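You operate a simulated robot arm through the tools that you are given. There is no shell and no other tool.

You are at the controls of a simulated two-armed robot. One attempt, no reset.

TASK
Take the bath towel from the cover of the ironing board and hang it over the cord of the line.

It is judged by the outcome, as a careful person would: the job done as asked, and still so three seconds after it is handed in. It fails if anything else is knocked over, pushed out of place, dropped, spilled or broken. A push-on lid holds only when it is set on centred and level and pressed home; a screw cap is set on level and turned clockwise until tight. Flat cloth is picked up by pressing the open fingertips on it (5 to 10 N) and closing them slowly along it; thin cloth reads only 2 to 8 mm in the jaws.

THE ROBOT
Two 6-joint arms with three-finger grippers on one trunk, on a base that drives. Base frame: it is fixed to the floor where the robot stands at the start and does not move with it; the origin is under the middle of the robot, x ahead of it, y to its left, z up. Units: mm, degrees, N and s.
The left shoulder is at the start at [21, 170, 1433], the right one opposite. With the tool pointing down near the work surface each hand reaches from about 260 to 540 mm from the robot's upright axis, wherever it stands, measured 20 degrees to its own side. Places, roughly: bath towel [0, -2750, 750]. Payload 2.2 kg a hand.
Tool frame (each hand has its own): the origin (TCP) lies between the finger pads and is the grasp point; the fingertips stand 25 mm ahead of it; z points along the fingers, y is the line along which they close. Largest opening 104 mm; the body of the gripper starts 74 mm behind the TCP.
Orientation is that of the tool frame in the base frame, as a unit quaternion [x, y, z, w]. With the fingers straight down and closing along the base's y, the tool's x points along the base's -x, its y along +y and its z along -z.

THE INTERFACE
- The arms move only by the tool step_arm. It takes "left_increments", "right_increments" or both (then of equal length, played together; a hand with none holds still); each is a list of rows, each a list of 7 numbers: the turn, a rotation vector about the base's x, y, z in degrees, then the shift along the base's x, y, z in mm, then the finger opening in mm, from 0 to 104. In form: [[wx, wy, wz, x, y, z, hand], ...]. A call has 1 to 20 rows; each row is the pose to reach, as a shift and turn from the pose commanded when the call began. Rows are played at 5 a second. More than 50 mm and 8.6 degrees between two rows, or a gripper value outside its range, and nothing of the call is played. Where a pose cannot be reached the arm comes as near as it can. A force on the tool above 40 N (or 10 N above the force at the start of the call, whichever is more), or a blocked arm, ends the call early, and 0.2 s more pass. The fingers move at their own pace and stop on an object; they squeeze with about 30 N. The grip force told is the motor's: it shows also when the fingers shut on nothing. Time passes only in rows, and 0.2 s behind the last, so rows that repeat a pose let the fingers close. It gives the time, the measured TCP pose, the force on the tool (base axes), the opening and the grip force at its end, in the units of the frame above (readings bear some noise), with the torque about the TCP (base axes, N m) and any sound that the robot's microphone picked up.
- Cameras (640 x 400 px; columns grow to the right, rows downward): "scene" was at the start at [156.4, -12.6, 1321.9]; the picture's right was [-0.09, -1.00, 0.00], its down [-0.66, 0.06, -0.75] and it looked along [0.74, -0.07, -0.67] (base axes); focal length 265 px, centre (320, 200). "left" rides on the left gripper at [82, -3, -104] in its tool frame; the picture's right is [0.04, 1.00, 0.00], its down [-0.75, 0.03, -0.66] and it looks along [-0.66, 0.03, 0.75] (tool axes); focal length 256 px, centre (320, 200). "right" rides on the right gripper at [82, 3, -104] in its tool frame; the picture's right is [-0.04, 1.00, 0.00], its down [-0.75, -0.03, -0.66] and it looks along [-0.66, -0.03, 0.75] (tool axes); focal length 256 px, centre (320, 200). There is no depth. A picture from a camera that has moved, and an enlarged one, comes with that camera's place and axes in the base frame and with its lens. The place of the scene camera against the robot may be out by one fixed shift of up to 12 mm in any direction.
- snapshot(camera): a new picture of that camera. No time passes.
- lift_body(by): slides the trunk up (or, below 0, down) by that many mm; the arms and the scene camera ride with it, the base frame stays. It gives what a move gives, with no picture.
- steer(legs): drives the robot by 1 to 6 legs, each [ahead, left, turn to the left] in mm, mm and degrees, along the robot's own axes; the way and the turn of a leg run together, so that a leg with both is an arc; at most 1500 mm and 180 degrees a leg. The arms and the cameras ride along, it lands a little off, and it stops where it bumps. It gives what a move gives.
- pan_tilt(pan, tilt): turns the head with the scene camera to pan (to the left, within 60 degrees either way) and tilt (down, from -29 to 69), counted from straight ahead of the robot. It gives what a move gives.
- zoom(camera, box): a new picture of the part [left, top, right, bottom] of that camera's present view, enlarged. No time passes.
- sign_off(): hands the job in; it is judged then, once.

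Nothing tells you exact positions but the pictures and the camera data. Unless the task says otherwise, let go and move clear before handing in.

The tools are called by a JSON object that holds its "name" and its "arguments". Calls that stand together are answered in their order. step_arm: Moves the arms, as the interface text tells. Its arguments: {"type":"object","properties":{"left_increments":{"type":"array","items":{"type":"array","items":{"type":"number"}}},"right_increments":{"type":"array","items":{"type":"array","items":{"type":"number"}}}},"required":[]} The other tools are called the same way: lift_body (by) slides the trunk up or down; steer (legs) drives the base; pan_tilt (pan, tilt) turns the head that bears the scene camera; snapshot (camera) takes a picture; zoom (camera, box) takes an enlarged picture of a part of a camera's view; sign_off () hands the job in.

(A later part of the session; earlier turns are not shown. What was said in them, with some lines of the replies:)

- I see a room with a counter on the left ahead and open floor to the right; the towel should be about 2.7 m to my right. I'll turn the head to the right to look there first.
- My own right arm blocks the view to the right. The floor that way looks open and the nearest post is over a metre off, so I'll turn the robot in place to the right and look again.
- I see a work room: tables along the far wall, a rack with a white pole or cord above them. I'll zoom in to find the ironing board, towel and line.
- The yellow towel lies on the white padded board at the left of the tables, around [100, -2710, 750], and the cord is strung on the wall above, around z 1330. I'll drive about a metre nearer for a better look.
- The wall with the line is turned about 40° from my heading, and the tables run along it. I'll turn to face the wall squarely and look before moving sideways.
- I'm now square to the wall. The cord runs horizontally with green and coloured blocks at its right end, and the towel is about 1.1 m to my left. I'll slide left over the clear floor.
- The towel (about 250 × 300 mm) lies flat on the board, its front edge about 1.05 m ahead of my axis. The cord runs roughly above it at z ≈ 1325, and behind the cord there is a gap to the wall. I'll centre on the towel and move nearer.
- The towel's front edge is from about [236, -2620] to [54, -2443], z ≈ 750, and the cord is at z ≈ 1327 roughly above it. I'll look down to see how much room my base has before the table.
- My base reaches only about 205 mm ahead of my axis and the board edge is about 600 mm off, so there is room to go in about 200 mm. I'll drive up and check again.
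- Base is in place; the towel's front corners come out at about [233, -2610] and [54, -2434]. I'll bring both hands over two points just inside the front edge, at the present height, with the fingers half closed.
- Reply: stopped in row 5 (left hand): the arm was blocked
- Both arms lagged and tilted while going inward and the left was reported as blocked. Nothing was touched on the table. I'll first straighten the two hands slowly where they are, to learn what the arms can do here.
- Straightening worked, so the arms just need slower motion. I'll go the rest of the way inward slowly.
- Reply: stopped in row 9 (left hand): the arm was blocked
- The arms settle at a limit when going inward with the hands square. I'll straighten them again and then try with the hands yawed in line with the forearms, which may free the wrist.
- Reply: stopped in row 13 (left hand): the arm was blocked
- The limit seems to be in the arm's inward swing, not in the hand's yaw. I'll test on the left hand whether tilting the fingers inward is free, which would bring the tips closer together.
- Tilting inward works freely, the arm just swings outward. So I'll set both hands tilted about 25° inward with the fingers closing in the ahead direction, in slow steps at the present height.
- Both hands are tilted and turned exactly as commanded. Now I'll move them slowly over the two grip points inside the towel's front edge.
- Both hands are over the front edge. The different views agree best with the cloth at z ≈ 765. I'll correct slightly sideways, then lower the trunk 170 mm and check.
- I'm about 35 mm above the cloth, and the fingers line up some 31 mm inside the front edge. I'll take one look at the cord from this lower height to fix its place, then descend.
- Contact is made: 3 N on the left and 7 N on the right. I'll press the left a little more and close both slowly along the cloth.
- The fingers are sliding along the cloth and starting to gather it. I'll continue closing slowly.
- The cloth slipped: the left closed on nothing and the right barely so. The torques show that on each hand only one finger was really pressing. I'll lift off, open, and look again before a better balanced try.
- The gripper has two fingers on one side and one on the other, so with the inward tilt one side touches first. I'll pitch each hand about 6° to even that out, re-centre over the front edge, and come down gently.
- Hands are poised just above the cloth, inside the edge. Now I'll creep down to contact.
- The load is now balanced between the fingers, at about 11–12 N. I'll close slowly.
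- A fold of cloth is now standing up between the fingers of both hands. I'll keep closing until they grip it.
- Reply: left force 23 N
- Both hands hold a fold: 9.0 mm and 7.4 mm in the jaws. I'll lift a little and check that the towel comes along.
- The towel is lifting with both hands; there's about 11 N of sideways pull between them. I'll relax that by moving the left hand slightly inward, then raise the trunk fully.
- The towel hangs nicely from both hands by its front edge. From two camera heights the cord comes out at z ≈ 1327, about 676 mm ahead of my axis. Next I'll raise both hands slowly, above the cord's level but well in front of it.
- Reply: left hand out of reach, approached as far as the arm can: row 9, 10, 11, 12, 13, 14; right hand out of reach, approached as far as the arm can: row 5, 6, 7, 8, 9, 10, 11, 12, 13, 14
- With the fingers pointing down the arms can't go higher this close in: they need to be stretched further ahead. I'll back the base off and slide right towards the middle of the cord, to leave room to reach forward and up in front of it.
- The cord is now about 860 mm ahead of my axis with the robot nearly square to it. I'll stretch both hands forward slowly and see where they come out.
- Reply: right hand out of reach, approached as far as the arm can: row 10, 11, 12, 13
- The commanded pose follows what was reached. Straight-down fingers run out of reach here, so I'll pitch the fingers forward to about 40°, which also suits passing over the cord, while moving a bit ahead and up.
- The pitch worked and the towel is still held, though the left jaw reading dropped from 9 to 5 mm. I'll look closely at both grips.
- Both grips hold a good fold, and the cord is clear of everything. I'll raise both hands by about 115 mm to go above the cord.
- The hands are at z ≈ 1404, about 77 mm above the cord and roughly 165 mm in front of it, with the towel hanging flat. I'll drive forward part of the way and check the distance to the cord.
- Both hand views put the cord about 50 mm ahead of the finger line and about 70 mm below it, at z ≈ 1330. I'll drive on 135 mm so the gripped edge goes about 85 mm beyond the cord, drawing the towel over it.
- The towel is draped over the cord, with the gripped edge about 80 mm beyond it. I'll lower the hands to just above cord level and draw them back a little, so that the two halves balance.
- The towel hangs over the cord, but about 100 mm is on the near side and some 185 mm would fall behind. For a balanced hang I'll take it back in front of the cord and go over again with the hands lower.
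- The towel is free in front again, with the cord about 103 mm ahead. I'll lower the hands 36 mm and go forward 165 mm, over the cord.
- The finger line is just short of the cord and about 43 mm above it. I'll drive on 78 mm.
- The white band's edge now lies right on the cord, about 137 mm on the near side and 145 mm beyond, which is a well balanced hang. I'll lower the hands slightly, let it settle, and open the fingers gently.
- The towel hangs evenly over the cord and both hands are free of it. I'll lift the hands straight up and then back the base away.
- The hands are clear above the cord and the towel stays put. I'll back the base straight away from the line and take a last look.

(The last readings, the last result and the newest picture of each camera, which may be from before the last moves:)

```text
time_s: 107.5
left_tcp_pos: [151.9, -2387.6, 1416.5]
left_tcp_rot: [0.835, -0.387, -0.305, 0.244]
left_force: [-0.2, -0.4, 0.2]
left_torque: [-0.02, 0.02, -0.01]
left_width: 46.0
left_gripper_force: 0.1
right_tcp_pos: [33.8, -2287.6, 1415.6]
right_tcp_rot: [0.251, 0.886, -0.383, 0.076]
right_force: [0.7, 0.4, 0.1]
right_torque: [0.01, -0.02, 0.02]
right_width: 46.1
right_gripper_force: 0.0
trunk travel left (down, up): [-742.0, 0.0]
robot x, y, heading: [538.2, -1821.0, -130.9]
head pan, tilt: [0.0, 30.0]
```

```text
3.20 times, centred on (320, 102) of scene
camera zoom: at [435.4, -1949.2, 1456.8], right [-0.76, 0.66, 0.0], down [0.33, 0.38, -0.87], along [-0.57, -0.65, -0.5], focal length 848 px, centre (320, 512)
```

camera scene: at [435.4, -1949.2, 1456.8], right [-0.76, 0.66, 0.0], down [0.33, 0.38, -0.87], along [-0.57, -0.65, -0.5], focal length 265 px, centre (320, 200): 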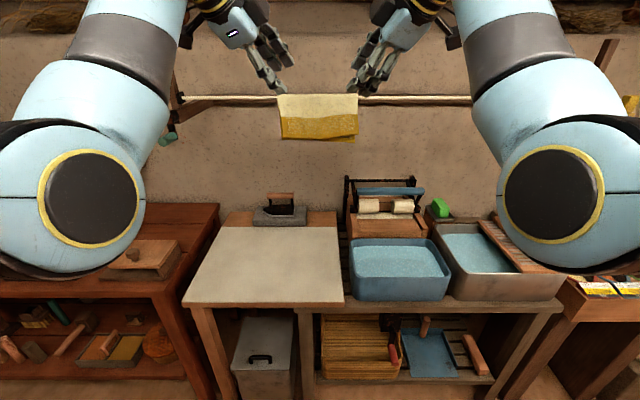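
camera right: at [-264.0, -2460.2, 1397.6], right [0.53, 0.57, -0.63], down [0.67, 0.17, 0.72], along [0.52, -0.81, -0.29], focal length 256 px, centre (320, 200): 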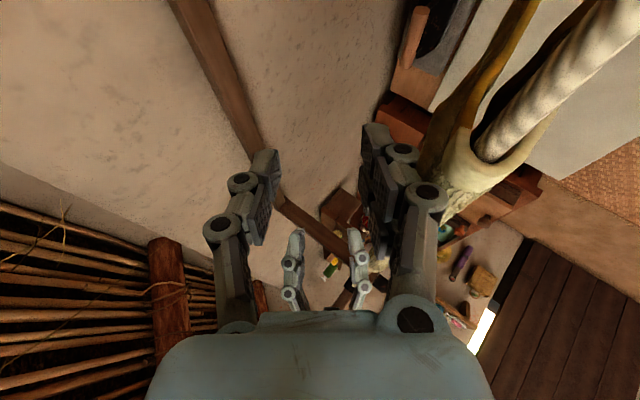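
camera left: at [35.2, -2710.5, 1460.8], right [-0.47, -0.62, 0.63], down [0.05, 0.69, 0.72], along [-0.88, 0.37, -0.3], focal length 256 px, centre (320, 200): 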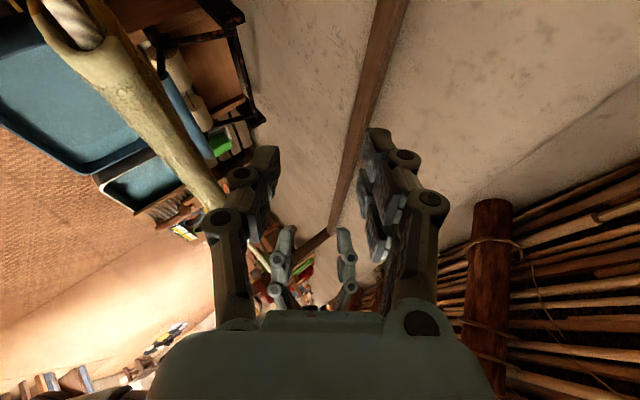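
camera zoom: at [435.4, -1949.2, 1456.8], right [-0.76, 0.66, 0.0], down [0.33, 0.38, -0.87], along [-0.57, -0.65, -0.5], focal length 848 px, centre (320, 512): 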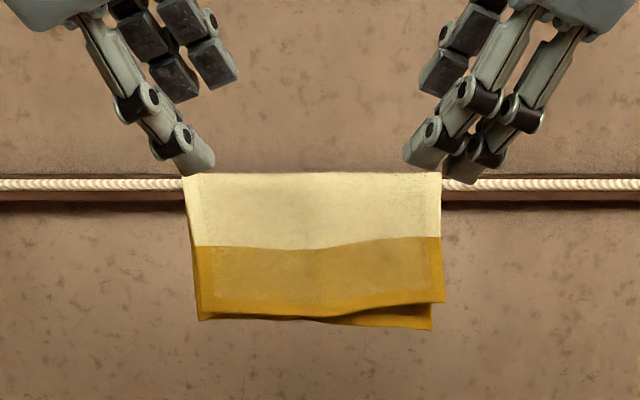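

The towel hangs evenly over the cord with about half on each side, and it is still. The board is empty, nothing else has moved, and the hands are well clear, so I'm handing the job in.

{"name": "sign_off", "arguments": {}}

```text
The job is handed in.
```

The bath towel is off the ironing board and hanging over the cord, about half on each side. It stayed still after I let go.

- **Pick-up:** the first grip slipped and shifted the towel a little on the board. The second held with both hands.
- **Hanging:** on the first pass too much of the towel fell behind the cord. I took it back and laid it over again so it balanced.
- **Surroundings:** in the last picture nothing else looked moved or knocked over, and the robot was backed off with both hands clear before I handed in.
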